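You operate a simulated robot arm through the tools that you are given. There is no shell and no other tool. Be economical: measure what you need, move in short steps, check, and stop when the job is done.

You are at the controls of a simulated robot arm. One attempt, no reset.

TASK
Leave the driver set for oak: clutch by the card, switch to IN, battery boxed.
Fine: shut the battery box.

Only the result counts: the job must be done as asked and must still hold three seconds after the hand-in. Knocking over, shifting, dropping, spilling or breaking anything else fails it.

THE ROBOT
A 6-joint arm with a two-finger parallel gripper, fixed in place. Base frame: the origin is at the foot of the arm, x ahead of it, y to its left, z up. Readings come in mm, degrees, newtons and seconds.
With the tool pointing down near the work surface it reaches from about 240 to 660 mm from the base axis. Its first joint turns from -66.0 to 66.0 degrees. Payload 2.9 kg.
The TCP is the grasp point between the finger pads, 30 mm short of the fingertips. In the tool frame z runs along the fingers and y along their closing line. The gripper opens to 110 mm. The fingers are 20 mm wide and 10 mm thick; the gripper's body (48 by 112 mm) begins 55 mm behind the TCP.
Orientation is told as [roll, pitch, yaw] about the base's x, y, z axes, in that order, counted from this pose: with the fingers straight down and closing along the base's y, the tool's x points along the base's -x, its y along +y and its z along -z.

THE INTERFACE
- The arm moves only by the tool apply_moves. Its argument "commands" is one flat list of numbers, 7 for each row, row after row: the turn, a rotation vector about the tool's x, y, z in units of 6 degrees (1.0 is 6 degrees), then the shift along the tool's x, y, z in units of 40 mm (1.0 is 40 mm), then the closure in counts, from 0 (fully open) to 255 (shut). In form: [wx, wy, wz, dx, dy, dz, grip, wx, wy, wz, dx, dy, dz, grip, ...]. A call has 1 to 12 rows; each row shifts and turns the commanded pose from where the row before left it, along the tool's axes as they then stand. A call with a number of a shift or a turn outside -1 to 1 is refused whole. Rows are played at 5 a second. More than 50 mm and 8.6 degrees between two rows, or a gripper value outside its range, and nothing of the call is played. A pose out of reach is approached as far as the arm can. The call stops where the force on the tool passes 40 N (or 10 N more than at its start, if that is more) or the arm is blocked; 0.2 s more then pass. Each finger travels about 108 mm/s and halts on what it meets, pressing with about 34 N; the grip force reading is that of the motor and also rises with nothing between the fingers. The clock runs only during rows and for 0.2 s after the last one: add rows that do not move to give the fingers time. The reply holds the time, the measured pose of the TCP, the force on the tool along the base axes, the opening and the grip force, in the units named above and with some noise, with the torque about the TCP (base axes, N m) and any sound that the robot's microphone picked up.
- Cameras (640 x 400 px; columns grow to the right, rows downward): "scene" is fixed at [95.7, 434, 1408.5]; the picture's right is [-0.69, -0.73, 0.00], its down [-0.33, 0.31, -0.89] and it looks along [0.65, -0.61, -0.45] (base axes); focal length 348 px, centre (320, 200). "wrist" rides on the gripper at [72, 17, -103] in the tool frame; the picture's right is [-0.23, 0.97, 0.00], its down [-0.76, -0.18, -0.62] and it looks along [-0.61, -0.14, 0.78] (tool axes); focal length 222 px, centre (320, 200). There is no depth. A picture from a camera that has moved, and an enlarged one, comes with that camera's place and axes in the base frame and with its lens. The place of the scene camera against the robot may be out by one fixed shift of up to 25 mm in any direction.
- grab_frame(camera): a new picture of that camera. It takes no simulated time.
- zoom(camera, box): a new picture of the part [left, top, right, bottom] of that camera's present view, enlarged. It takes no simulated time.
- sign_off(): hands the job in; it is judged then, once.

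Work in short steps. Places have to be worked out from the pictures, the camera data and where the tool is seen: move nearer, look again, correct. Check each grasp and each placing, and mend what went wrong. You have 120 turns and 84 pictures in all, those below and enlarged ones among them. Open the gripper and draw the arm clear of the work before you hand the job in, unless the task says otherwise; then end with one line.

The tools are called after "Call:" as a command line: name --argument value ..., lists and objects as JSON in quotes. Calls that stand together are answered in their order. apply_moves: Moves the arm, as the interface text tells. Its arguments: {"type":"object","properties":{"commands":{"type":"array","items":{"type":"number"}}},"required":["commands"]} The other tools are called the same way: grab_frame (camera) takes a picture; zoom (camera, box) takes an enlarged picture of a part of a camera's view; sign_off () hands the job in.

At the start:

```text
t: 0.0
eef_pos: [390.8, -3.3, 1198.4]
tcp_rot: [0.0, 0.1, 0.0]
wrist_force: [0.2, 0.0, 0.6]
wrist_torque: [-0.01, 0.01, 0.03]
finger_gap: 109.9
gripper_force: 0.1
```

scene: 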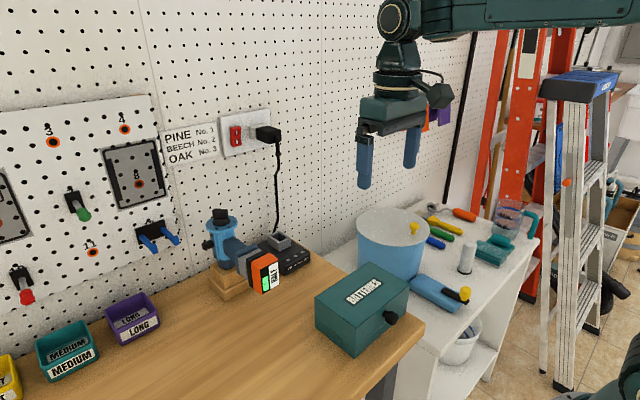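
wrist: 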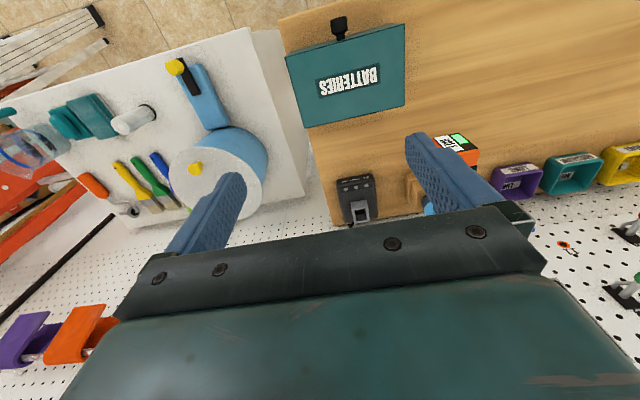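

I start by enlarging the driver, the card and the battery box.

Call:
zoom --camera "scene" --box '[190, 195, 320, 305]'

Call:
zoom --camera "scene" --box '[155, 95, 295, 185]'

Call:
zoom --camera "scene" --box '[300, 245, 430, 365]'

Call:
zoom --camera "wrist" --box '[280, 0, 500, 230]'

```text
3.64 times, centred on (255, 250) of scene
camera zoom: at [95.7, 434.0, 1408.5], right [-0.69, -0.73, 0.0], down [-0.33, 0.31, -0.89], along [0.65, -0.61, -0.45], focal length 1267 px, centre (556, 18)
```

zoom: 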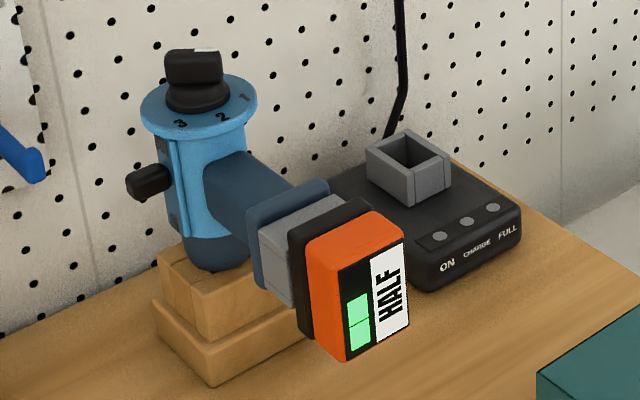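

```text
4.44 times, centred on (225, 140) of scene
camera zoom: at [95.7, 434.0, 1408.5], right [-0.69, -0.73, 0.0], down [-0.33, 0.31, -0.89], along [0.65, -0.61, -0.45], focal length 1548 px, centre (742, 467)
```

zoom: 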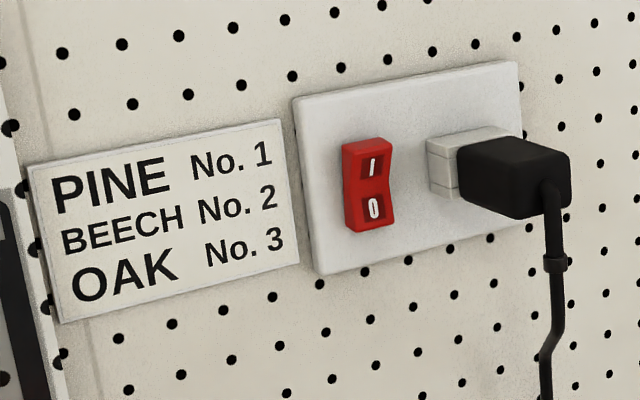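

```text
3.33 times, centred on (365, 305) of scene
camera zoom: at [95.7, 434.0, 1408.5], right [-0.69, -0.73, 0.0], down [-0.33, 0.31, -0.89], along [0.65, -0.61, -0.45], focal length 1161 px, centre (170, -150)
```

zoom: 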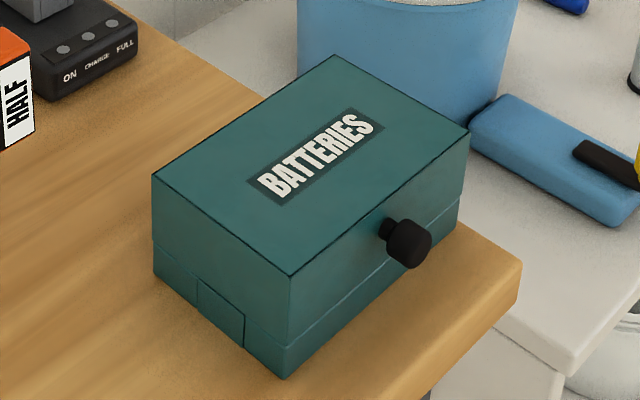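

```text
1.74 times, centred on (390, 115) of wrist
camera zoom: at [318.4, 11.8, 1302.7], right [0.23, 0.97, 0.0], down [0.76, -0.18, 0.62], along [0.61, -0.14, -0.78], focal length 386 px, centre (198, 348)
```

zoom: 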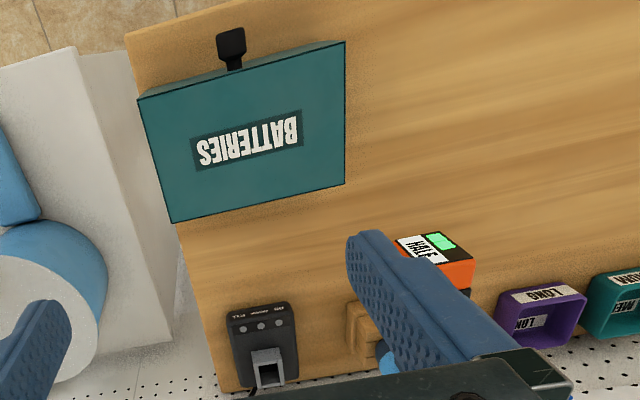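

The card reads OAK = No. 3; the driver carries its clutch dial on top, a black switch on its side and an orange battery. I move the wrist camera over the bench for a better measurement.

Call:
apply_moves --commands '[0, 0, 0, 0, 1, 0.5, 0, 0, 0, 0, 0, 1, 0.5, 0, 0, 0, 0, 0, 1, 0.5, 0, 0, 0, 0, 0, 0, 0, 0]'

Call:
grab_frame --camera "wrist"

Call:
zoom --camera "scene" --box '[195, 200, 275, 250]'

```text
t: 1.0
eef_pos: [391.4, 116.6, 1140.7]
tcp_rot: [0.0, 0.0, 0.0]
wrist_force: [-0.1, 0.5, -0.1]
wrist_torque: [0.03, 0.02, -0.01]
finger_gap: 110.2
gripper_force: 0.1
```

```text
77 pictures are left
camera wrist: at [318.7, 132.7, 1243.3], right [0.23, 0.97, 0.0], down [0.76, -0.18, 0.62], along [0.61, -0.14, -0.78], focal length 222 px, centre (320, 200)
```

wrist: 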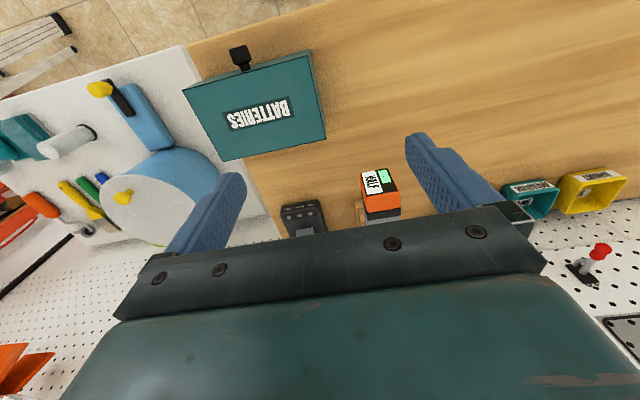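

```text
8.00 times, centred on (235, 225) of scene
camera zoom: at [95.7, 434.0, 1408.5], right [-0.69, -0.73, 0.0], down [-0.33, 0.31, -0.89], along [0.65, -0.61, -0.45], focal length 2787 px, centre (1000, 0)
```

zoom: 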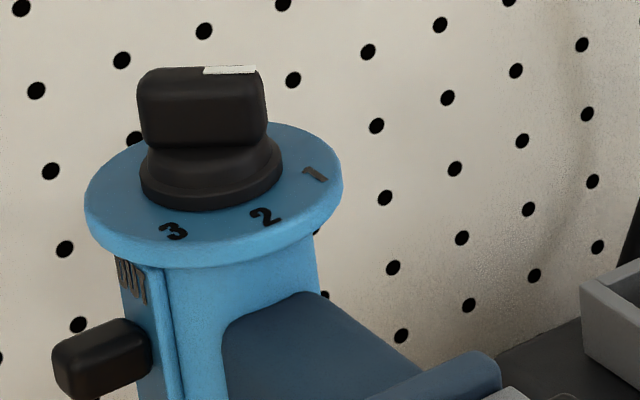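

The battery's face lies near (492, 178, 996), and the box top spans x 342–445, y −41…114 at z≈950. I back up and rise so the wrist camera sees the driver between the fingers.

Call:
apply_moves --commands '[0, 0, 0, 0.5, 0.5, -1, 0, 0, 0, 0, 0.5, 0.5, -1, 0, 0, 0, 0, 0.3, 0, -1, 0, 0, 0, 0, 0, 0, 0, 0]'

Call:
grab_frame --camera "wrist"

Call:
zoom --camera "wrist" --box '[270, 130, 420, 240]'

```text
t: 2.0
eef_pos: [337.3, 154.4, 1258.1]
tcp_rot: [-0.1, 0.0, 0.1]
wrist_force: [0.1, -0.9, 0.4]
wrist_torque: [-0.04, 0.0, 0.01]
finger_gap: 110.1
gripper_force: 0.2
```

```text
75 pictures are left
camera wrist: at [266.0, 171.8, 1363.5], right [0.23, 0.97, 0.0], down [0.76, -0.18, 0.62], along [0.61, -0.14, -0.78], focal length 222 px, centre (320, 200)
```

wrist: 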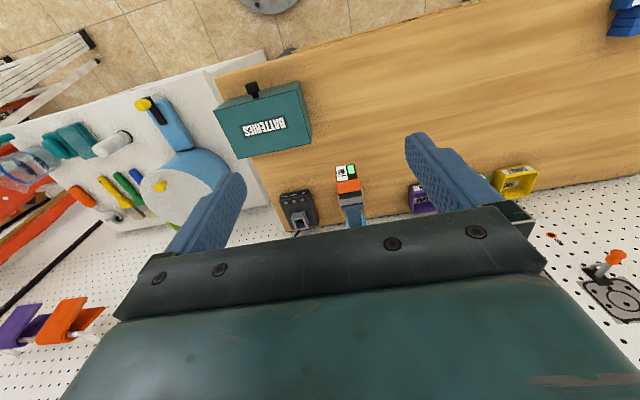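

```text
3.64 times, centred on (345, 185) of wrist
camera zoom: at [266.0, 171.8, 1363.5], right [0.23, 0.97, 0.0], down [0.76, -0.18, 0.62], along [0.61, -0.14, -0.78], focal length 808 px, centre (229, 254)
```

zoom: 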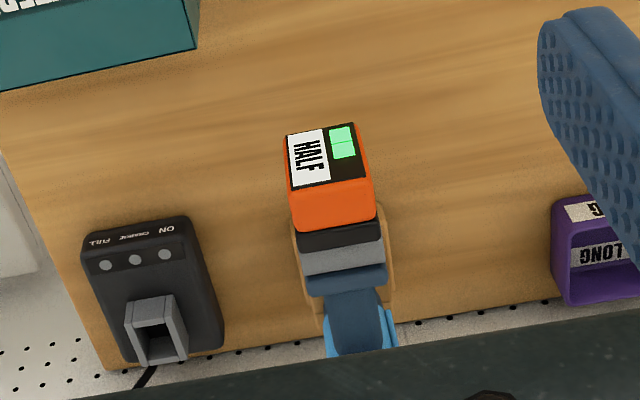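

The battery plugs in along +x with the dial hidden behind the gripper body, so I tilt the tool forward to see the dial and switch.

Call:
apply_moves --commands '[0, -1, 0, 0, 0, 0, 0, 0, -1, 0, 0, 0, 0, 0, 0, -1, 0, 0, 0, 0, 0, 0, -1, 0, 0, 0, 0, 0, 0, -1, 0, 0, 0, 0, 0, 0, 0, 0, 0, 0, 0, 0]'

Call:
grab_frame --camera "wrist"

```text
t: 3.4
eef_pos: [341.3, 158.2, 1257.7]
tcp_rot: [0.0, -30.1, 0.0]
wrist_force: [-0.7, -0.3, -1.1]
wrist_torque: [-0.04, 0.01, 0.0]
finger_gap: 110.0
gripper_force: 0.1
out of reach, approached as far as the arm can: row 1
```

```text
73 pictures are left
camera wrist: at [227.1, 174.6, 1312.4], right [0.2, 0.97, 0.11], down [0.35, -0.18, 0.92], along [0.92, -0.14, -0.37], focal length 222 px, centre (320, 200)
```

wrist: 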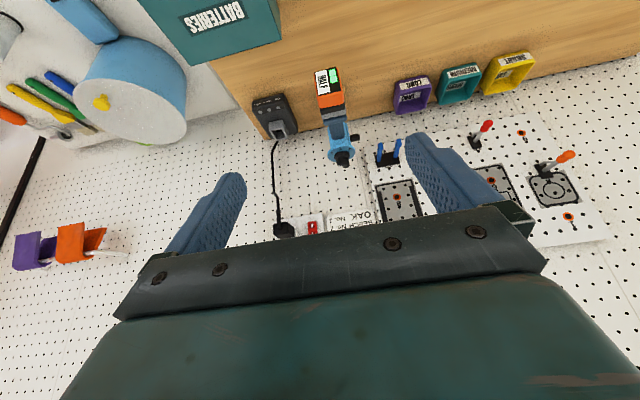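

Now the driver is in full view; I enlarge it.

Call:
zoom --camera "wrist" --box '[300, 60, 380, 180]'

Call:
zoom --camera "wrist" --box '[315, 120, 375, 170]'

```text
3.33 times, centred on (340, 120) of wrist
camera zoom: at [227.1, 174.6, 1312.4], right [0.2, 0.97, 0.11], down [0.35, -0.18, 0.92], along [0.92, -0.14, -0.37], focal length 740 px, centre (253, 467)
```

zoom: 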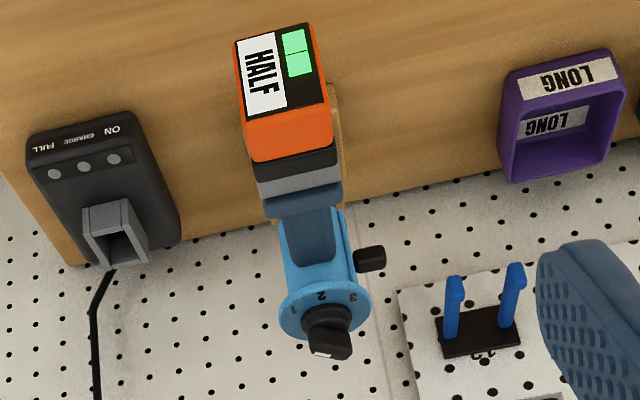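

```text
8.00 times, centred on (345, 145) of wrist
camera zoom: at [227.1, 174.6, 1312.4], right [0.2, 0.97, 0.11], down [0.35, -0.18, 0.92], along [0.92, -0.14, -0.37], focal length 1777 px, centre (120, 640)
```

zoom: 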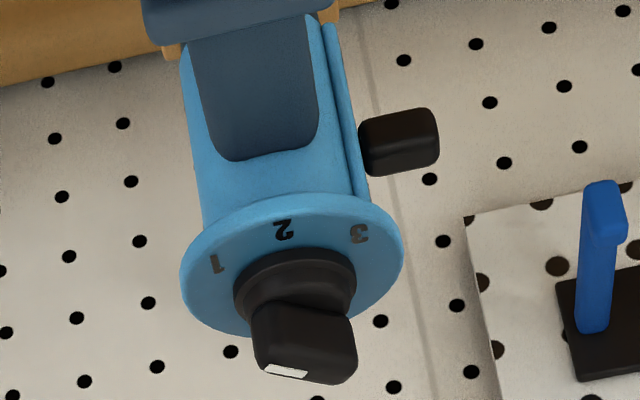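

The wrist ray through the dial puts it near (640, 171, 1045), with 1/2/3 on the robot side. I level the tool and go above and short of it for a close look from above.

Call:
apply_moves --commands '[0, 1, 0, 0, 0, 0, 0, 0, 1, 0, 0, 0, 0, 0, 0, 1, 0, 0, 0, 0, 0, 0, 1, 0, 0, 0, 0, 0, 0, 1, 0, 0, 0, 0, 0, 0, 0, 0, -1, 0.3, 0.3, 0, 0, 0, 0, -1, 0, 0.3, 0, 0, 0, 0, -1, 0, 0.3, 0, 0, 0, 0, -1, 0, 0.3, 0, 0, 0, 0, -0.8, 0, 0.3, 0, 0, 0, 0, 0, 0, 0, 0]'

Call:
grab_frame --camera "wrist"

```text
t: 5.8
eef_pos: [536.7, 173.3, 1195.0]
tcp_rot: [0.0, 0.1, 0.0]
wrist_force: [0.6, -0.2, -0.2]
wrist_torque: [-0.02, 0.01, -0.01]
finger_gap: 110.0
gripper_force: 0.1
out of reach, approached as far as the arm can: row 5
```

```text
70 pictures are left
camera wrist: at [464.1, 189.1, 1299.1], right [0.23, 0.97, 0.0], down [0.76, -0.18, 0.62], along [0.61, -0.14, -0.78], focal length 222 px, centre (320, 200)
```

wrist: 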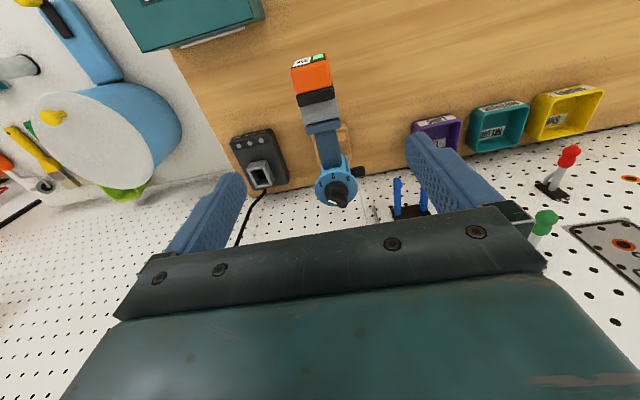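

Call:
zoom --camera "wrist" --box '[305, 155, 375, 215]'

Call:
zoom --camera "wrist" --box '[225, 45, 385, 215]'

```text
6.67 times, centred on (340, 185) of wrist
camera zoom: at [464.1, 189.1, 1299.1], right [0.23, 0.97, 0.0], down [0.76, -0.18, 0.62], along [0.61, -0.14, -0.78], focal length 1481 px, centre (187, 300)
```

zoom: 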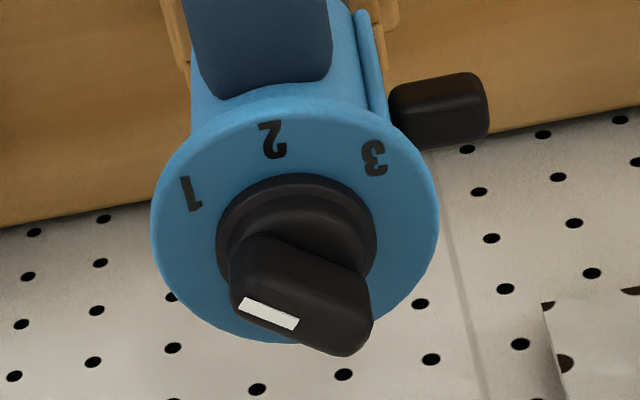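

```text
2.35 times, centred on (305, 130) of wrist
camera zoom: at [464.1, 189.1, 1299.1], right [0.23, 0.97, 0.0], down [0.76, -0.18, 0.62], along [0.61, -0.14, -0.78], focal length 523 px, centre (355, 365)
```

zoom: 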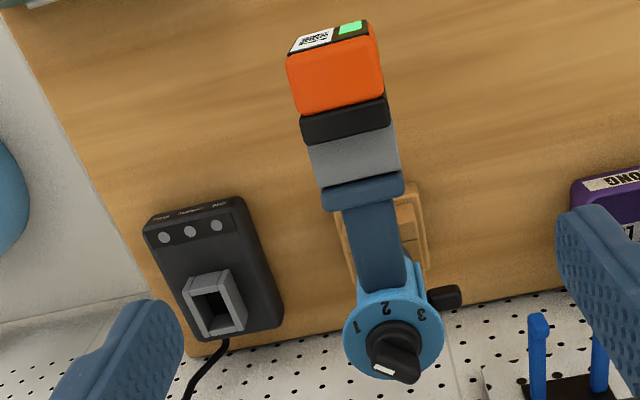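

The knob's white mark points at 1; 3 lies 120° clockwise (from above), ring centre ≈ (649, 170, 1041). I check the switch labelling in the scene view.

Call:
zoom --camera "scene" --box '[198, 222, 238, 272]'

```text
8.00 times, centred on (218, 247) of scene
camera zoom: at [95.7, 434.0, 1408.5], right [-0.69, -0.73, 0.0], down [-0.33, 0.31, -0.89], along [0.65, -0.61, -0.45], focal length 2787 px, centre (1136, -176)
```

zoom: 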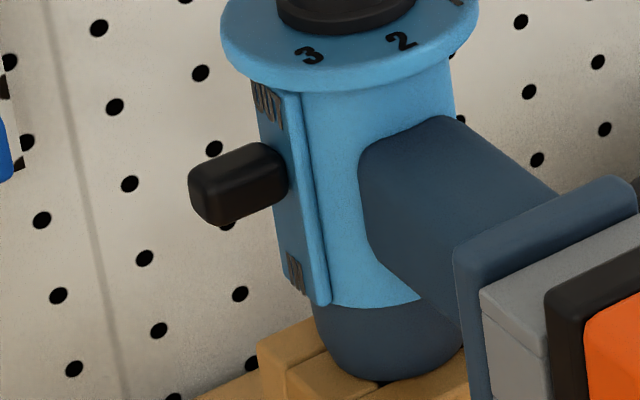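

The side labels are too oblique to read here. I shift to +y and yaw the wrist camera to look at the switch side (this also tests the wrist's yaw range).

Call:
apply_moves --commands '[0, 0, 0, 0, 1, -0.5, 0, 0, 0, 0, 0, 1, -0.5, 0, 0, 0, 1, 0, 0.2, 0, 0, 0, 0, 1, 0, 0, 0, 0, 0, 0, 1, 0, 0, 0, 0, 0, 0, 1, 0, 0, 0, 0, 0, 0, 1, 0, 0, 0, 0, 0, 0, 1, 0, 0, 0, 0, 0, 0, 1, 0, 0, 0, 0, 0, 0, 1, 0, 0, 0, 0, 0, 0, 1, 0, 0, 0, 0, 0, 0, 1, 0, 0, 0, 0]'

Call:
grab_frame --camera "wrist"

```text
t: 8.4
eef_pos: [530.2, 246.0, 1207.1]
tcp_rot: [0.0, 0.0, -60.1]
wrist_force: [0.1, 0.5, -0.1]
wrist_torque: [0.02, 0.02, 0.0]
finger_gap: 109.8
gripper_force: 0.0
out of reach, approached as far as the arm can: row 2, 4
```

```text
66 pictures are left
camera wrist: at [509.3, 317.7, 1312.0], right [0.96, 0.29, 0.0], down [0.23, -0.75, 0.62], along [0.18, -0.6, -0.78], focal length 222 px, centre (320, 200)
```

wrist: 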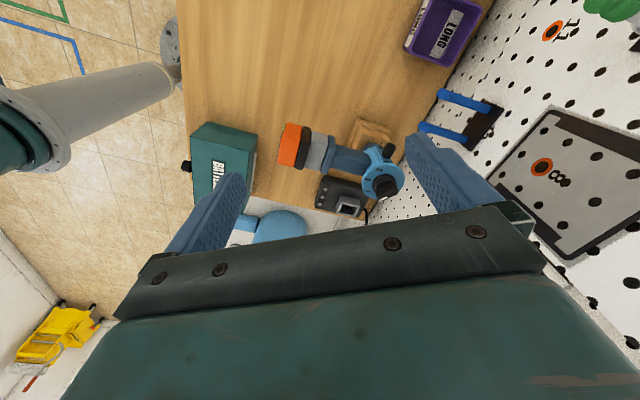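

Call:
zoom --camera "wrist" --box '[340, 110, 420, 210]'

```text
4.00 times, centred on (380, 160) of wrist
camera zoom: at [509.3, 317.7, 1312.0], right [0.96, 0.29, 0.0], down [0.23, -0.75, 0.62], along [0.18, -0.6, -0.78], focal length 888 px, centre (80, 360)
```

zoom: 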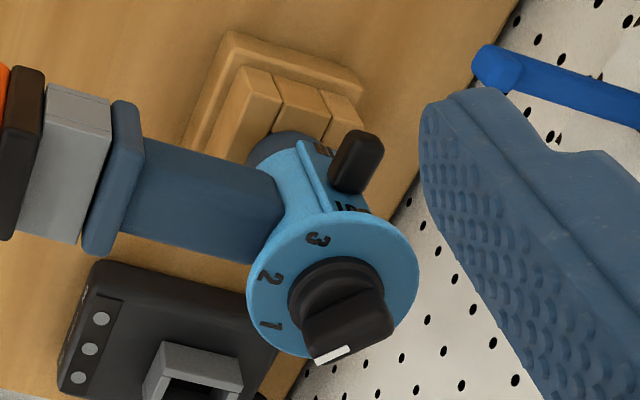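

The upper label ends in "UT" (OUT), so IN should be the lower one. I go lower and tilt to confirm where the lever stands.

Call:
apply_moves --commands '[0, 0, 0, 0.5, 0.3, 0.8, 0, 0, 0, 0, 0.5, 0.3, 0.8, 0, 0, 0, 0, 0.3, 0, 0.8, 0, 0, -1, 0, 0, 0, 0, 0, 0, -1, 0, 0, 0, 0, 0, 0, -1, 0, 0, 0, 0, 0, 0, -1, 0, 0, 0, 0, 0, 0, 0, 0, 0, 0, 0, 0]'

Call:
grab_frame --camera "wrist"

```text
t: 10.2
eef_pos: [523.7, 308.5, 1112.6]
tcp_rot: [-0.5, -20.3, -59.7]
wrist_force: [-0.7, -0.5, -0.3]
wrist_torque: [0.02, 0.01, -0.02]
finger_gap: 109.9
gripper_force: 0.1
out of reach, approached as far as the arm can: row 4
```

```text
64 pictures are left
camera wrist: at [486.3, 406.6, 1184.9], right [0.95, 0.31, 0.07], down [0.1, -0.52, 0.85], along [0.3, -0.8, -0.52], focal length 222 px, centre (320, 200)
```

wrist: 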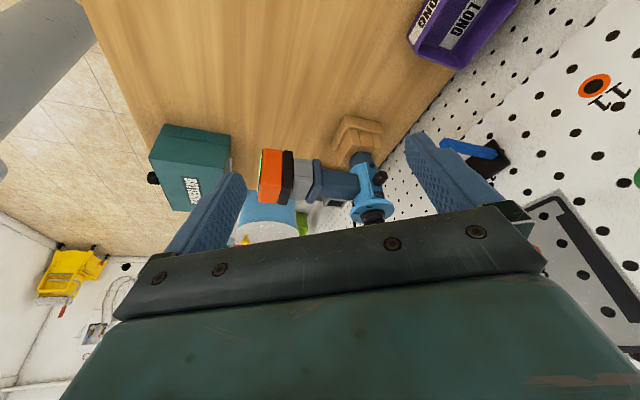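

Call:
zoom --camera "wrist" --box '[325, 145, 405, 230]'

Call:
zoom --camera "wrist" --box '[140, 110, 250, 220]'

```text
4.71 times, centred on (365, 188) of wrist
camera zoom: at [486.3, 406.6, 1184.9], right [0.95, 0.31, 0.07], down [0.1, -0.52, 0.85], along [0.3, -0.8, -0.52], focal length 1045 px, centre (108, 259)
```

zoom: 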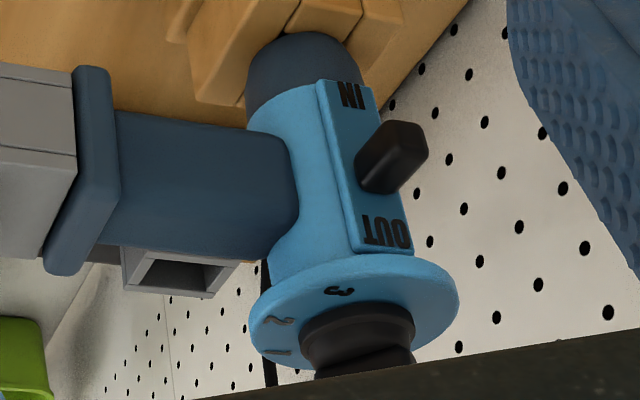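

```text
3.64 times, centred on (195, 165) of wrist
camera zoom: at [486.3, 406.6, 1184.9], right [0.95, 0.31, 0.07], down [0.1, -0.52, 0.85], along [0.3, -0.8, -0.52], focal length 808 px, centre (774, 327)
```

zoom: 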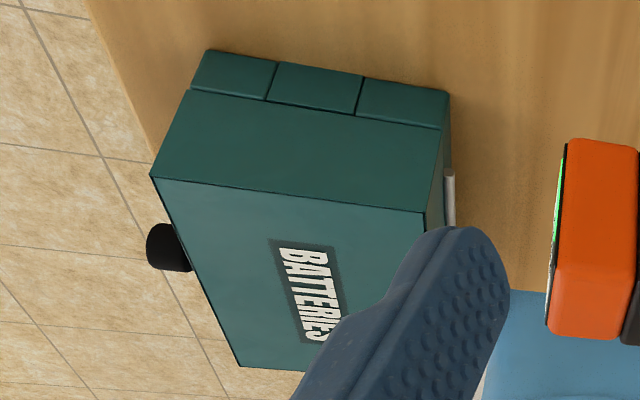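

Confirmed: IN is at the lower end, the lever (tip ≈ (650, 216, 1013)) is near OUT, so it must be slid down. The box lid is hinged at its wall side. First I untilt, rise and yaw toward +60° to grip the clutch knob.

Call:
apply_moves --commands '[0, 1, 0, 0, 0, 0, 0, 0, 1, 0, 0, 0, 0, 0, 0, 1, 0, 0, 0, 0, 0, 0, 0.38, 0, 0, 0, -1, 0, 0, 0, -1, 0, 0, 0, 0, 0, 0, -1, 0, 0, 0, 0, 0, 0, -1, 0, 0, 0, 0, 0, 0, -1, 0, 0, 0, 0, 0, 0, -1, 0, 0, 0, 0, 0, 0, -1, 0, 0, 0, 0, 0, 0, -1, 0, 0, 0, 0, 0, 0, -1, 0, 0, 0, 0]'

Call:
apply_moves --commands '[0, 0, -1, 0, 0, 0, 0, 0, 0, -1, 0, 0, 0, 0, 0, 0, 0, 0, -1, 0, 0, 0, 0, 0, 0, -1, 0, 0, 0, 0, 0, 0, -1, 0, 0, 0, 0, 0, 0, -1, 0, 0, 0, 0, 0, 0, 0, 0, 0, 0]'

```text
t: 12.8
eef_pos: [524.0, 310.0, 1154.3]
tcp_rot: [-0.5, 0.5, -11.8]
wrist_force: [-0.7, 0.3, -0.1]
wrist_torque: [0.02, 0.04, -0.03]
finger_gap: 110.3
gripper_force: 0.1
```

```text
refused: commands must hold 7 numbers for each row
```

Yaw is −12°; I finish to 0°, moving over to y≈170 and forward to test the reach at this height.

Call:
apply_moves --commands '[0, 0, -1, 0, 0, 0, 0, 0, 0, -1, 0, 0, 0, 0, 0, 0, 0, 0, -1, 0, 0, 0, 0, 0, 0, -1, 0, 0, 0, 0, 0, 0, -1, 0, 0, 0, 0, 0, -0.5, -0.45, 0, 0, 0, 0, 0, -0.5, 0, 0, 0, 0, 0, 0, -0.5, 0, 0, 0, 0, 0, 0, -0.5, 0, 0, 0, 0, 0, 0, -0.5, 0, 0, 0, 0, 0, 0, 0, 0, 0, 0]'

Call:
grab_frame --camera "wrist"

```text
t: 15.2
eef_pos: [593.5, 169.1, 1143.9]
tcp_rot: [-0.4, 0.7, 0.1]
wrist_force: [-0.6, -0.2, 0.0]
wrist_torque: [-0.03, 0.03, -0.01]
finger_gap: 110.0
gripper_force: 0.0
out of reach, approached as far as the arm can: row 9, 10
```

```text
61 pictures are left
camera wrist: at [522.3, 186.3, 1249.2], right [0.23, 0.97, -0.01], down [0.77, -0.17, 0.62], along [0.6, -0.15, -0.79], focal length 222 px, centre (320, 200)
```

wrist: 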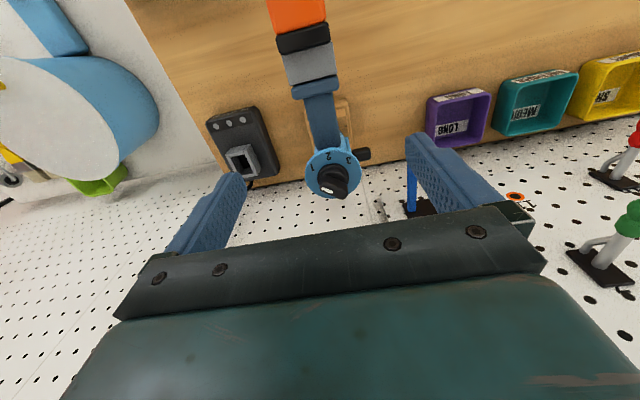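

At this height the reach ends near r=617, so for the dial (r≈670) I need a forward tilt of ~12°. I tilt, part-close the fingers, move above the knob and yaw to +60°.

Call:
apply_moves --commands '[-0.067, -1, 0, 0, 0, 0, 139, 0, -1, 0, 0, 0, 0, 139, 0, -0.12, 0, -0.92, 0, 0.6, 139, 0, 0, -1, 0, 0, 0, 139, 0, 0, -1, 0, 0, 0, 139, 0, 0, -1, 0, 0, 0, 139, 0, 0, -1, 0, 0, 0, 139, 0, 0, -1, 0, 0, 0, 139, 0, 0, -1, 0, 0, 0, 139, 0, 0, -1, 0, 0, 0, 139, 0, 0, -1, 0, 0, 0, 139, 0, 0, 0, 0, 0, 0, 139]'

Call:
apply_moves --commands '[0, 0, -1, 0, 0, 0, 139, 0, 0, -1, 0, 0, 0, 139, 0, 0, 0, 0, 0, 0, 139]'

Call:
grab_frame --camera "wrist"

Call:
zoom --camera "scene" --box '[180, 150, 300, 260]'

```text
t: 17.8
eef_pos: [633.1, 167.6, 1128.2]
tcp_rot: [-9.1, -8.1, 48.8]
wrist_force: [-0.3, -0.7, -0.3]
wrist_torque: [0.04, 0.01, 0.0]
finger_gap: 50.1
gripper_force: 0.0
```

```text
t: 18.6
eef_pos: [634.8, 167.8, 1128.6]
tcp_rot: [-10.5, -6.0, 60.6]
wrist_force: [-0.3, 0.5, -0.1]
wrist_torque: [0.0, 0.05, -0.04]
finger_gap: 50.2
gripper_force: 0.1
```

```text
60 pictures are left
camera wrist: at [562.8, 112.9, 1218.6], right [-0.72, 0.68, -0.15], down [0.39, 0.57, 0.72], along [0.58, 0.46, -0.67], focal length 222 px, centre (320, 200)
```

wrist: 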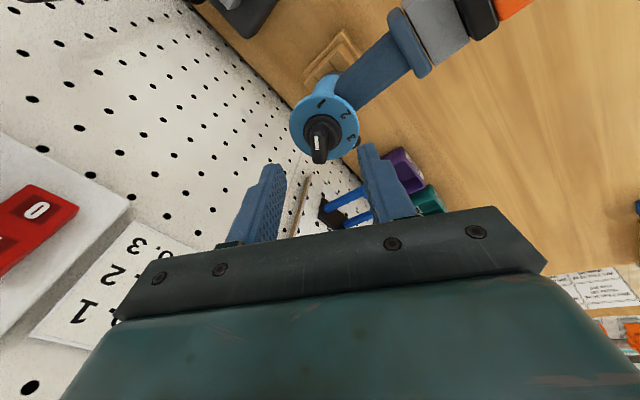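

```text
3.64 times, centred on (240, 205) of scene
camera zoom: at [95.7, 434.0, 1408.5], right [-0.69, -0.73, 0.0], down [-0.33, 0.31, -0.89], along [0.65, -0.61, -0.45], focal length 1267 px, centre (611, 182)
```

zoom: 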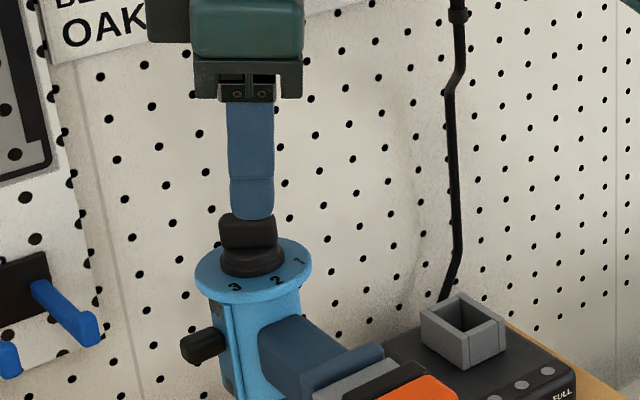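

The ring centre re-measures at (648.5, 169, 1041) and the knob bar is in line with the gripper. I descend along the tool axis onto the knob.

Call:
apply_moves --commands '[0, 0, 0, -0.026, 0.015, 0.5, 139, 0, 0, 0, 0, 0, 0.45, 139, 0, 0, 0, 0, 0, 0, 139]'

Call:
zoom --camera "scene" --box '[190, 170, 290, 255]'

Call:
zoom --camera "wrist" --box '[220, 80, 420, 240]'

```text
t: 19.4
eef_pos: [643.6, 169.6, 1090.4]
tcp_rot: [-10.5, -6.1, 60.7]
wrist_force: [0.1, -0.1, -0.3]
wrist_torque: [0.03, 0.05, 0.02]
finger_gap: 50.2
gripper_force: 0.1
```

```text
4.71 times, centred on (240, 212) of scene
camera zoom: at [95.7, 434.0, 1408.5], right [-0.69, -0.73, 0.0], down [-0.33, 0.31, -0.89], along [0.65, -0.61, -0.45], focal length 1640 px, centre (696, 141)
```

zoom: 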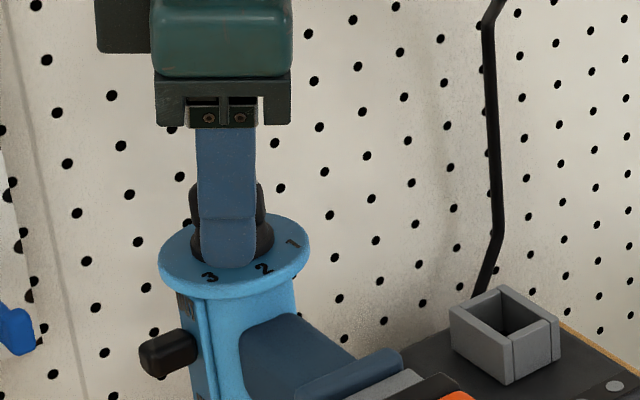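

```text
2.50 times, centred on (320, 160) of wrist
camera zoom: at [571.8, 115.1, 1180.4], right [-0.71, 0.68, -0.15], down [0.39, 0.57, 0.72], along [0.58, 0.46, -0.67], focal length 555 px, centre (320, 300)
```

zoom: 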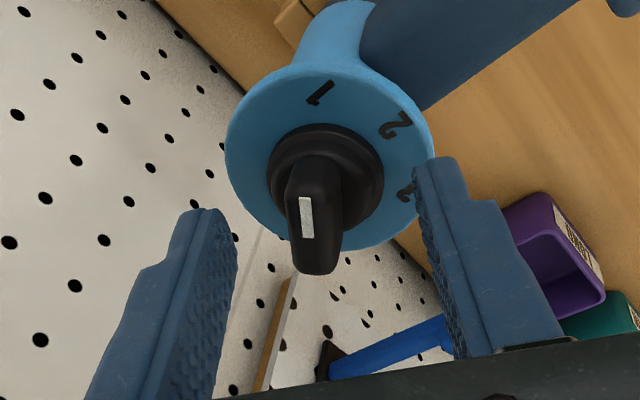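

The fingers straddle the knob with no contact. I close.

Call:
apply_moves --commands '[0, 0, 0, 0, 0, 0, 255, 0, 0, 0, 0, 0, 0, 255, 0, 0, 0, 0, 0, 0, 255]'

Call:
zoom --camera "wrist" --box '[220, 80, 420, 240]'

```text
t: 20.2
eef_pos: [643.9, 170.0, 1089.6]
tcp_rot: [-10.5, -6.2, 60.5]
wrist_force: [21.1, -4.1, 1.4]
wrist_torque: [0.58, -0.43, -0.7]
finger_gap: 17.3
gripper_force: 33.7
```

```text
2.50 times, centred on (320, 160) of wrist
camera zoom: at [572.4, 114.2, 1180.5], right [-0.71, 0.69, -0.15], down [0.39, 0.57, 0.72], along [0.58, 0.46, -0.67], focal length 555 px, centre (320, 300)
```

zoom: 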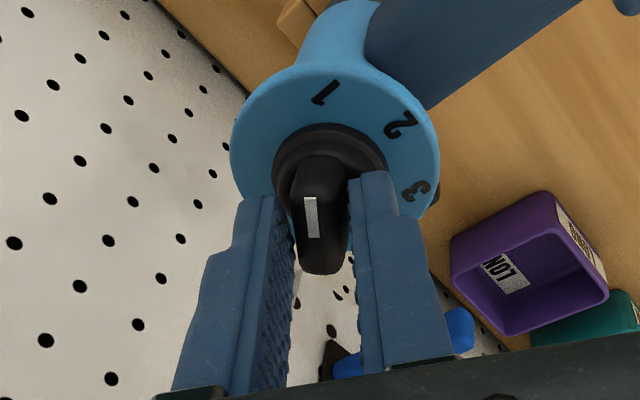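

Gripped at 17 mm but with a 21 N side load along +x, so I shift the hand slightly along the closing line to centre it.

Call:
apply_moves --commands '[0, 0, 0, 0, -0.04, 0, 255, 0, 0, 0, 0, 0, 0, 255]'

```text
t: 20.8
eef_pos: [644.3, 168.4, 1089.1]
tcp_rot: [-10.5, -6.1, 60.7]
wrist_force: [10.1, -4.2, 2.6]
wrist_torque: [0.32, -0.01, -0.73]
finger_gap: 17.0
gripper_force: 34.3
```

Call:
apply_moves --commands '[0, 0, 0, 0, -0.025, 0, 255, 0, 0, 1, 0, 0, 0, 255, 0, 0, 1, 0, 0, 0, 255, 0, 0, 1, 0, 0, 0, 255, 0, 0, 0, 0, 0, 0, 255]'

Call:
zoom --camera "wrist" --box '[220, 80, 420, 240]'

```text
t: 22.0
eef_pos: [643.9, 168.5, 1090.6]
tcp_rot: [-8.2, -8.9, 42.7]
wrist_force: [4.3, 5.7, -0.5]
wrist_torque: [0.26, 0.41, 0.03]
finger_gap: 14.0
gripper_force: 33.7
```

```text
2.50 times, centred on (320, 160) of wrist
camera zoom: at [558.9, 132.4, 1178.3], right [-0.47, 0.87, -0.1], down [0.54, 0.38, 0.75], along [0.7, 0.3, -0.65], focal length 555 px, centre (320, 300)
```

zoom: 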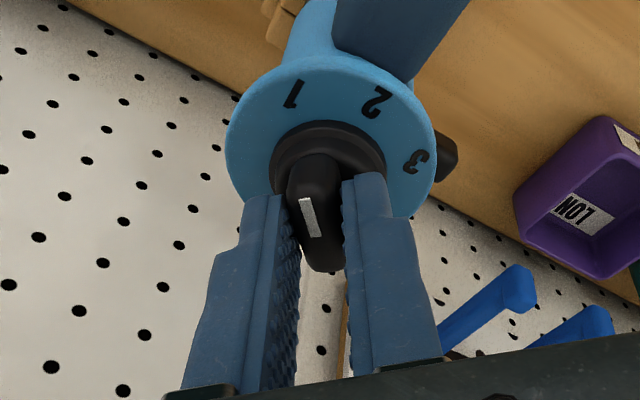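

Call:
apply_moves --commands '[0, 0, 1, 0, 0, 0, 255, 0, 0, 1, 0, 0, 0, 255, 0, 0, 1, 0, 0, 0, 255, 0, 0, 1, 0, 0, 0, 255, 0, 0, 0, 0, 0, 0, 255]'

Call:
zoom --camera "wrist" --box '[220, 80, 420, 240]'

```text
t: 23.2
eef_pos: [644.5, 170.0, 1089.7]
tcp_rot: [-3.8, -11.4, 18.5]
wrist_force: [-12.6, 10.3, 0.2]
wrist_torque: [0.59, 0.85, 0.09]
finger_gap: 12.9
gripper_force: 34.0
```

```text
2.50 times, centred on (320, 160) of wrist
camera zoom: at [549.7, 162.4, 1176.7], right [-0.08, 1.0, -0.02], down [0.63, 0.07, 0.77], along [0.77, 0.05, -0.63], focal length 555 px, centre (320, 300)
```

zoom: 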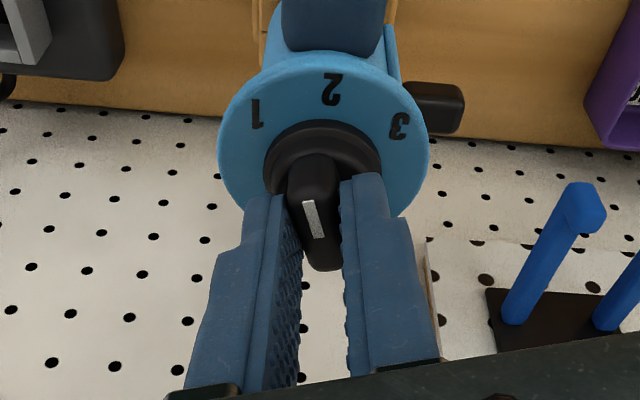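

The knob turns with the gripper (lagging ~12°). I relieve the side load slightly and continue.

Call:
apply_moves --commands '[0, 0, 0, 0.0275, 0.036, 0, 255, 0, 0, 1, 0, 0, 0, 255, 0, 0, 1, 0, 0, 0, 255, 0, 0, 1, 0, 0, 0, 255, 0, 0, 1, 0, 0, 0, 255, 0, 0, 0, 0, 0, 0, 255]'

Call:
apply_moves --commands '[0, 0, 1, 0, 0, 0, 255, 0, 0, 1, 0, 0, 0, 255, 0, 0, 1, 0, 0, 0, 255, 0, 0, 1, 0, 0, 0, 255, 0, 0, 0, 0, 0, 0, 255]'

Call:
zoom --camera "wrist" --box '[220, 80, 420, 240]'

```text
t: 24.6
eef_pos: [642.8, 169.2, 1090.9]
tcp_rot: [1.4, -12.0, -6.1]
wrist_force: [20.1, 8.0, -0.4]
wrist_torque: [-0.08, -0.51, 0.05]
finger_gap: 12.0
gripper_force: 33.6
```

```text
t: 25.8
eef_pos: [642.5, 170.5, 1090.1]
tcp_rot: [6.4, -10.6, -30.5]
wrist_force: [18.1, 17.3, 1.2]
wrist_torque: [0.04, -0.19, 0.12]
finger_gap: 13.3
gripper_force: 33.0
```

```text
2.50 times, centred on (320, 160) of wrist
camera zoom: at [567.6, 220.7, 1180.8], right [0.67, 0.73, 0.15], down [0.43, -0.54, 0.73], along [0.61, -0.42, -0.67], focal length 555 px, centre (320, 300)
```

zoom: 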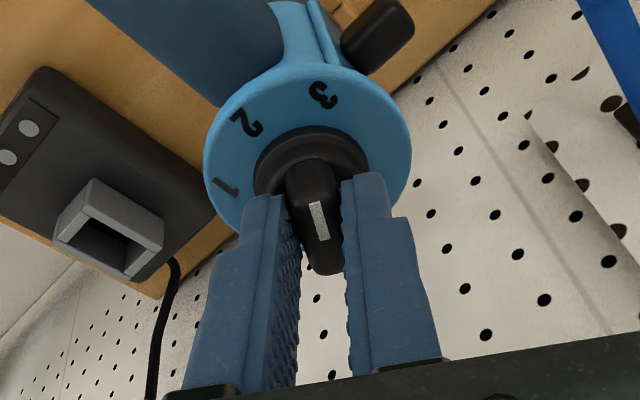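

Call:
apply_moves --commands '[0, 0, 0, -0.014, 0.045, 0, 255, 0, 0, 1, 0, 0, 0, 255, 0, 0, 1, 0, 0, 0, 255, 0, 0, 1, 0, 0, 0, 255, 0, 0, 1, 0, 0, 0, 255, 0, 0, 1, 0, 0, 0, 255, 0, 0, 0, 0, 0, 0, 255]'

Call:
zoom --camera "wrist" --box '[220, 80, 420, 240]'

```text
t: 27.4
eef_pos: [644.1, 171.1, 1091.6]
tcp_rot: [10.6, -5.9, -60.7]
wrist_force: [4.6, 10.8, 2.1]
wrist_torque: [-0.17, 0.19, 0.86]
finger_gap: 17.3
gripper_force: 34.0
```

```text
2.50 times, centred on (320, 160) of wrist
camera zoom: at [601.3, 241.0, 1188.1], right [0.94, 0.29, 0.2], down [0.09, -0.75, 0.66], along [0.34, -0.6, -0.73], focal length 555 px, centre (320, 300)
```

zoom: 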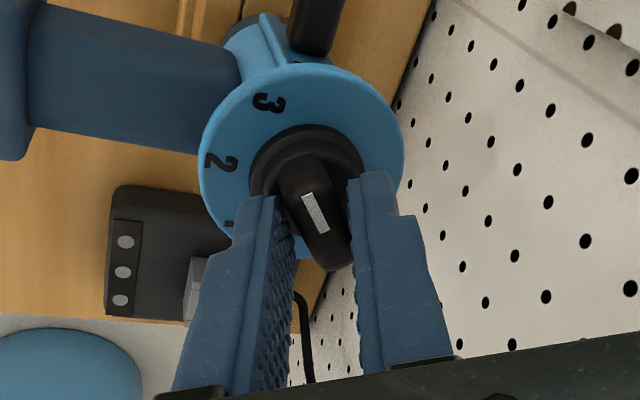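

The mark now points at 3 and the hand feels a stop (torque 0.86, gap widened). I release and back off to verify.

Call:
apply_moves --commands '[0, 0, -1, 0, 0, 0, 200, 0, 0, 0, 0, 0, 0, 139, 0, 0, 0, 0, 0, 0, 139, 0, 0, 0, 0, 0, -1, 139, 0, 0, 0, 0, 0, -0.5, 139, 0, 0, 0, 0, 0, 0, 139]'

Call:
zoom --camera "wrist" --box '[260, 70, 400, 180]'

```text
t: 28.8
eef_pos: [631.7, 171.6, 1150.9]
tcp_rot: [9.9, -7.1, -54.5]
wrist_force: [-0.1, -0.4, -0.3]
wrist_torque: [-0.06, 0.0, 0.01]
finger_gap: 50.4
gripper_force: 0.1
```

```text
3.64 times, centred on (330, 125) of wrist
camera zoom: at [581.7, 238.9, 1246.0], right [0.9, 0.39, 0.19], down [0.17, -0.72, 0.67], along [0.4, -0.57, -0.71], focal length 808 px, centre (284, 473)
```

zoom: 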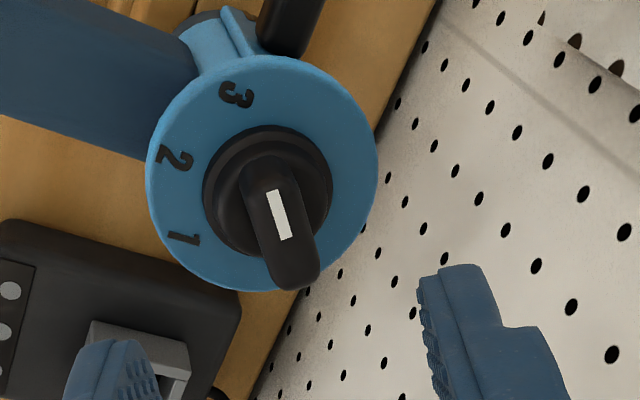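

Mark and 3 both measure ~55° from the −x axis, so the clutch stands at 3. Now the switch: I close the fingers, yaw to −90°, tilt to 25° and move over beside the dial above the lever.

Call:
apply_moves --commands '[0, 0, 1, 0, 0, 0, 255, 0, 0, 1, 0, 0, 0, 255, 0, 0, 1, 0, 0, 0, 255, 0, 0, 1, 0, 0, 0, 255, 0, 0, 1, 0, 0, 0, 255, 0, 0, 0.92, 0, 0, 0, 255, -1, 0, 0, 0, 0, 0, 255, -1, 0, 0, 0, 0, 0, 255, -0.17, 0, 0, 0.6, 0, 0, 255, 0, 0, 0, 0.47, -0.1, 0.5, 255, 0, 0, 0, 0, -0.09, 0.5, 255, 0, 0, 0, 0, 0, 0, 255]'

Call:
grab_frame --camera "wrist"

Call:
zoom --camera "scene" --box '[180, 170, 280, 265]'

```text
t: 31.4
eef_pos: [623.6, 195.8, 1164.0]
tcp_rot: [24.0, 0.2, -89.2]
wrist_force: [0.9, 0.1, -0.3]
wrist_torque: [-0.02, 0.02, -0.01]
finger_gap: 0.0
gripper_force: 34.2
out of reach, approached as far as the arm can: row 8, 9, 10, 11
```

```text
50 pictures are left
camera wrist: at [595.9, 267.9, 1265.3], right [0.89, -0.22, 0.4], down [-0.4, -0.77, 0.5], along [0.2, -0.6, -0.77], focal length 222 px, centre (320, 200)
```

wrist: 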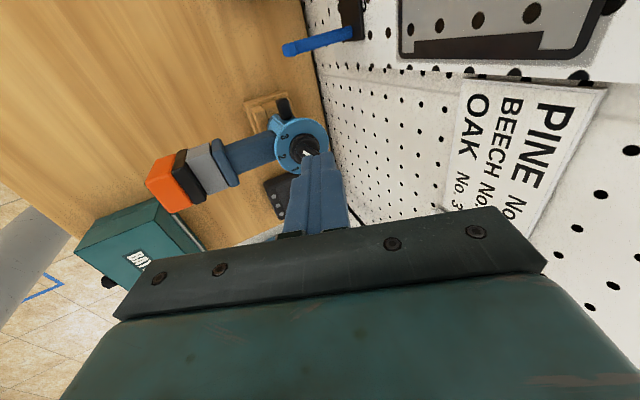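

```text
4.21 times, centred on (230, 218) of scene
camera zoom: at [95.7, 434.0, 1408.5], right [-0.69, -0.73, 0.0], down [-0.33, 0.31, -0.89], along [0.65, -0.61, -0.45], focal length 1467 px, centre (699, 126)
```

zoom: 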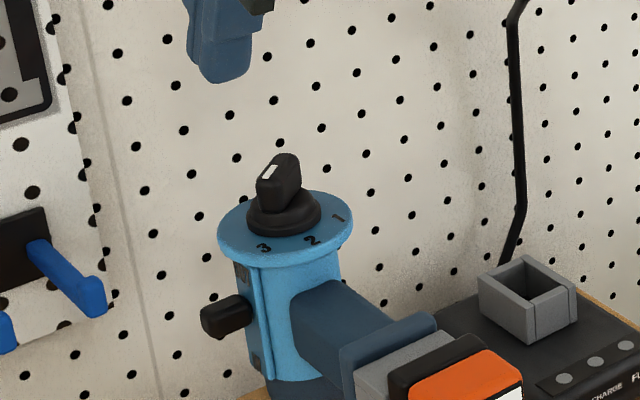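

Reach limited the tail of that move (TCP now (624, 196, 1164)). I go down along the tool to the pre-push point beside the dial.

Call:
apply_moves --commands '[0, 0, 0, 0.24, -0.2, 0.4, 255, 0, 0, 0, 0.23, -0.2, 0.4, 255, 0, 0, 0, 0, 0.05, 0.5, 255, 0, 0, 0, 0, 0.03, 0.5, 255, 0, 0, 0, 0, 0, 0, 255]'

Call:
zoom --camera "scene" --box '[180, 170, 280, 265]'

Call:
zoom --camera "wrist" --box '[220, 50, 380, 240]'

```text
t: 32.6
eef_pos: [622.7, 193.8, 1163.6]
tcp_rot: [24.1, 0.0, -89.2]
wrist_force: [0.2, 0.1, 0.7]
wrist_torque: [-0.01, 0.02, 0.0]
finger_gap: 0.1
gripper_force: 34.4
out of reach, approached as far as the arm can: row 1, 2, 3, 4
```

```text
4.21 times, centred on (230, 218) of scene
camera zoom: at [95.7, 434.0, 1408.5], right [-0.69, -0.73, 0.0], down [-0.33, 0.31, -0.89], along [0.65, -0.61, -0.45], focal length 1467 px, centre (699, 126)
```

zoom: 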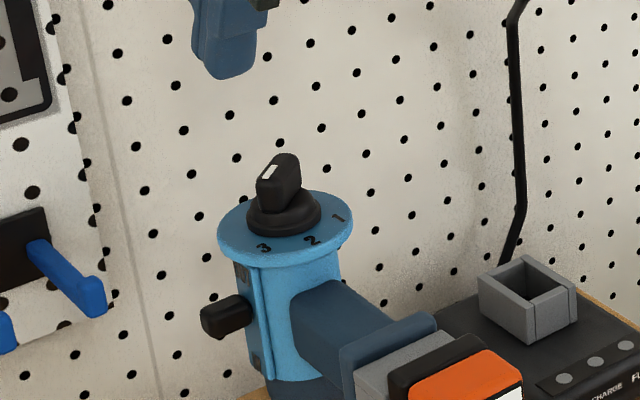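

```text
2.11 times, centred on (300, 145) of wrist
camera zoom: at [596.4, 265.2, 1266.0], right [0.89, -0.22, 0.4], down [-0.41, -0.77, 0.5], along [0.2, -0.6, -0.77], focal length 468 px, centre (362, 316)
```

zoom: 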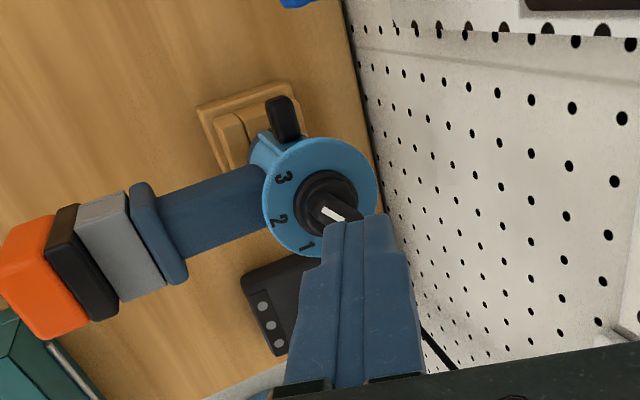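

The arm is blocked here by the wrist's yaw range rather than distance, so I swing back to yaw 0 and use a steeper forward tilt instead.

Call:
apply_moves --commands '[0, 0, -1, 0, 0, 0, 255, 0, 0, -1, 0, 0, 0, 255, 0, 0, -1, 0, 0, 0, 255, 0, 0, -1, 0, 0, 0, 255, 0, 0, -1, 0, 0, 0, 255, 0, 0, -1, 0, 0, 0, 255, 0, 0, -1, 0, 0, 0, 255, 0, 0, -1, 0, 0, 0, 255, 0, 0, -1, 0, 0, 0, 255, 0, 0, -1, 0, 0, 0, 255, 0, 0, -1, 0, 0, 0, 255, 0, 0, 0, 0, 0, 0, 255]'

Call:
apply_moves --commands '[0, 0, -1, 0, 0, 0, 255, 0, 0, -1, 0, 0, 0, 255, 0, 0, -1, 0, 0, 0, 255, 0, 0, -0.87, 0, 0, 0, 255, 0, -1, 0, 0, 0, 0, 255, 0, -0.83, 0, 0, 0, 0, 255, 0, 0, 0, 0, 0, 0, 255]'

```text
t: 35.2
eef_pos: [619.8, 192.6, 1164.7]
tcp_rot: [10.6, -22.7, -25.4]
wrist_force: [0.5, -1.1, -0.5]
wrist_torque: [0.0, -0.01, 0.0]
finger_gap: 0.1
gripper_force: 33.6
out of reach, approached as far as the arm can: row 1
```

```text
t: 36.8
eef_pos: [611.9, 190.8, 1181.0]
tcp_rot: [0.3, -27.2, -0.2]
wrist_force: [0.1, 0.5, 0.2]
wrist_torque: [-0.01, -0.02, 0.01]
finger_gap: 0.2
gripper_force: 33.7
out of reach, approached as far as the arm can: row 5, 6
```

Call:
apply_moves --commands '[0, 0, 0, 0.2, 0.3, 0.75, 255, 0, 0, 0, 0.2, 0.29, 0.75, 255, 0, 0, 0, 0, 0, 0, 255]'

```text
t: 37.6
eef_pos: [608.3, 212.0, 1162.9]
tcp_rot: [0.0, -25.8, -0.3]
wrist_force: [-0.7, -0.6, 0.6]
wrist_torque: [-0.01, 0.01, 0.01]
finger_gap: 0.0
gripper_force: 34.4
out of reach, approached as far as the arm can: row 1, 2
```

Call:
apply_moves --commands '[0, 0, 0, 0.33, 0, 0.67, 255, 0, 0, 0, 0.33, 0, 0.67, 255, 0, 0, 0, 0, 0, 0, 255]'

```text
t: 38.4
eef_pos: [608.1, 213.4, 1161.0]
tcp_rot: [0.0, -25.5, -0.3]
wrist_force: [-0.5, -1.0, 0.1]
wrist_torque: [0.0, -0.02, 0.03]
finger_gap: 0.4
gripper_force: 34.2
out of reach, approached as far as the arm can: row 1, 2
```

The limit is the wrist pitch at low height, not distance. I reduce the tilt to 12° (which worked at the dial) and then move down.

Call:
apply_moves --commands '[0, 1, 0, 0, 0, 0, 255, 0, 1, 0, 0, 0, 0, 255, 0, 0.25, 0.05, 0, 0, 0, 255, 0, 0, 0, 0, 0, 0.8, 255, 0, 0, 0, 0, 0, 0.8, 255, 0, 0, 0, 0, 0, 0, 255]'

```text
t: 39.8
eef_pos: [623.2, 215.0, 1098.1]
tcp_rot: [0.2, -13.7, -0.5]
wrist_force: [-1.0, -0.3, -0.5]
wrist_torque: [-0.03, 0.02, -0.01]
finger_gap: 0.0
gripper_force: 34.1
```

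Call:
apply_moves --commands '[0, 0, 0, -0.08, -0.025, 0.45, 255, 0, 0, 0, -0.076, 0, 0.46, 255, 0, 0, 0, 0, 0, 0, 255]'

Call:
zoom --camera "scene" --box '[180, 170, 280, 265]'

Call:
zoom --camera "wrist" --box '[240, 80, 400, 240]'

```text
t: 40.6
eef_pos: [636.9, 212.6, 1066.0]
tcp_rot: [0.3, -13.7, -0.5]
wrist_force: [0.5, -0.2, 0.3]
wrist_torque: [-0.03, 0.02, -0.02]
finger_gap: 0.0
gripper_force: 34.4
```

```text
4.21 times, centred on (230, 218) of scene
camera zoom: at [95.7, 434.0, 1408.5], right [-0.69, -0.73, 0.0], down [-0.33, 0.31, -0.89], along [0.65, -0.61, -0.45], focal length 1467 px, centre (699, 126)
```

zoom: 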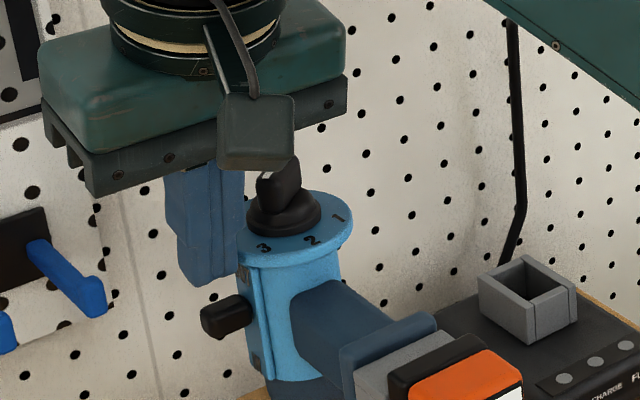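

```text
2.50 times, centred on (320, 160) of wrist
camera zoom: at [543.0, 229.2, 1148.6], right [0.23, 0.97, 0.06], down [0.59, -0.19, 0.79], along [0.77, -0.14, -0.62], focal length 555 px, centre (320, 300)
```

zoom: 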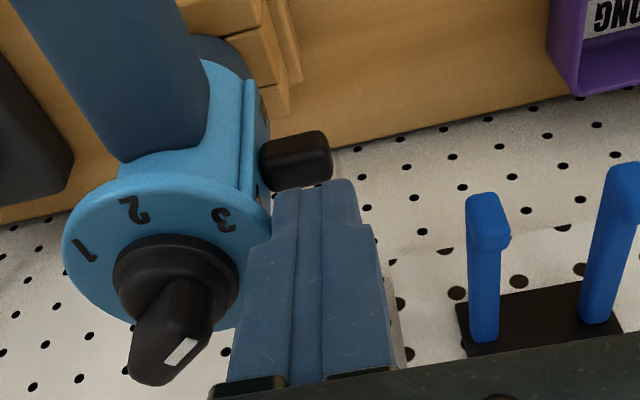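

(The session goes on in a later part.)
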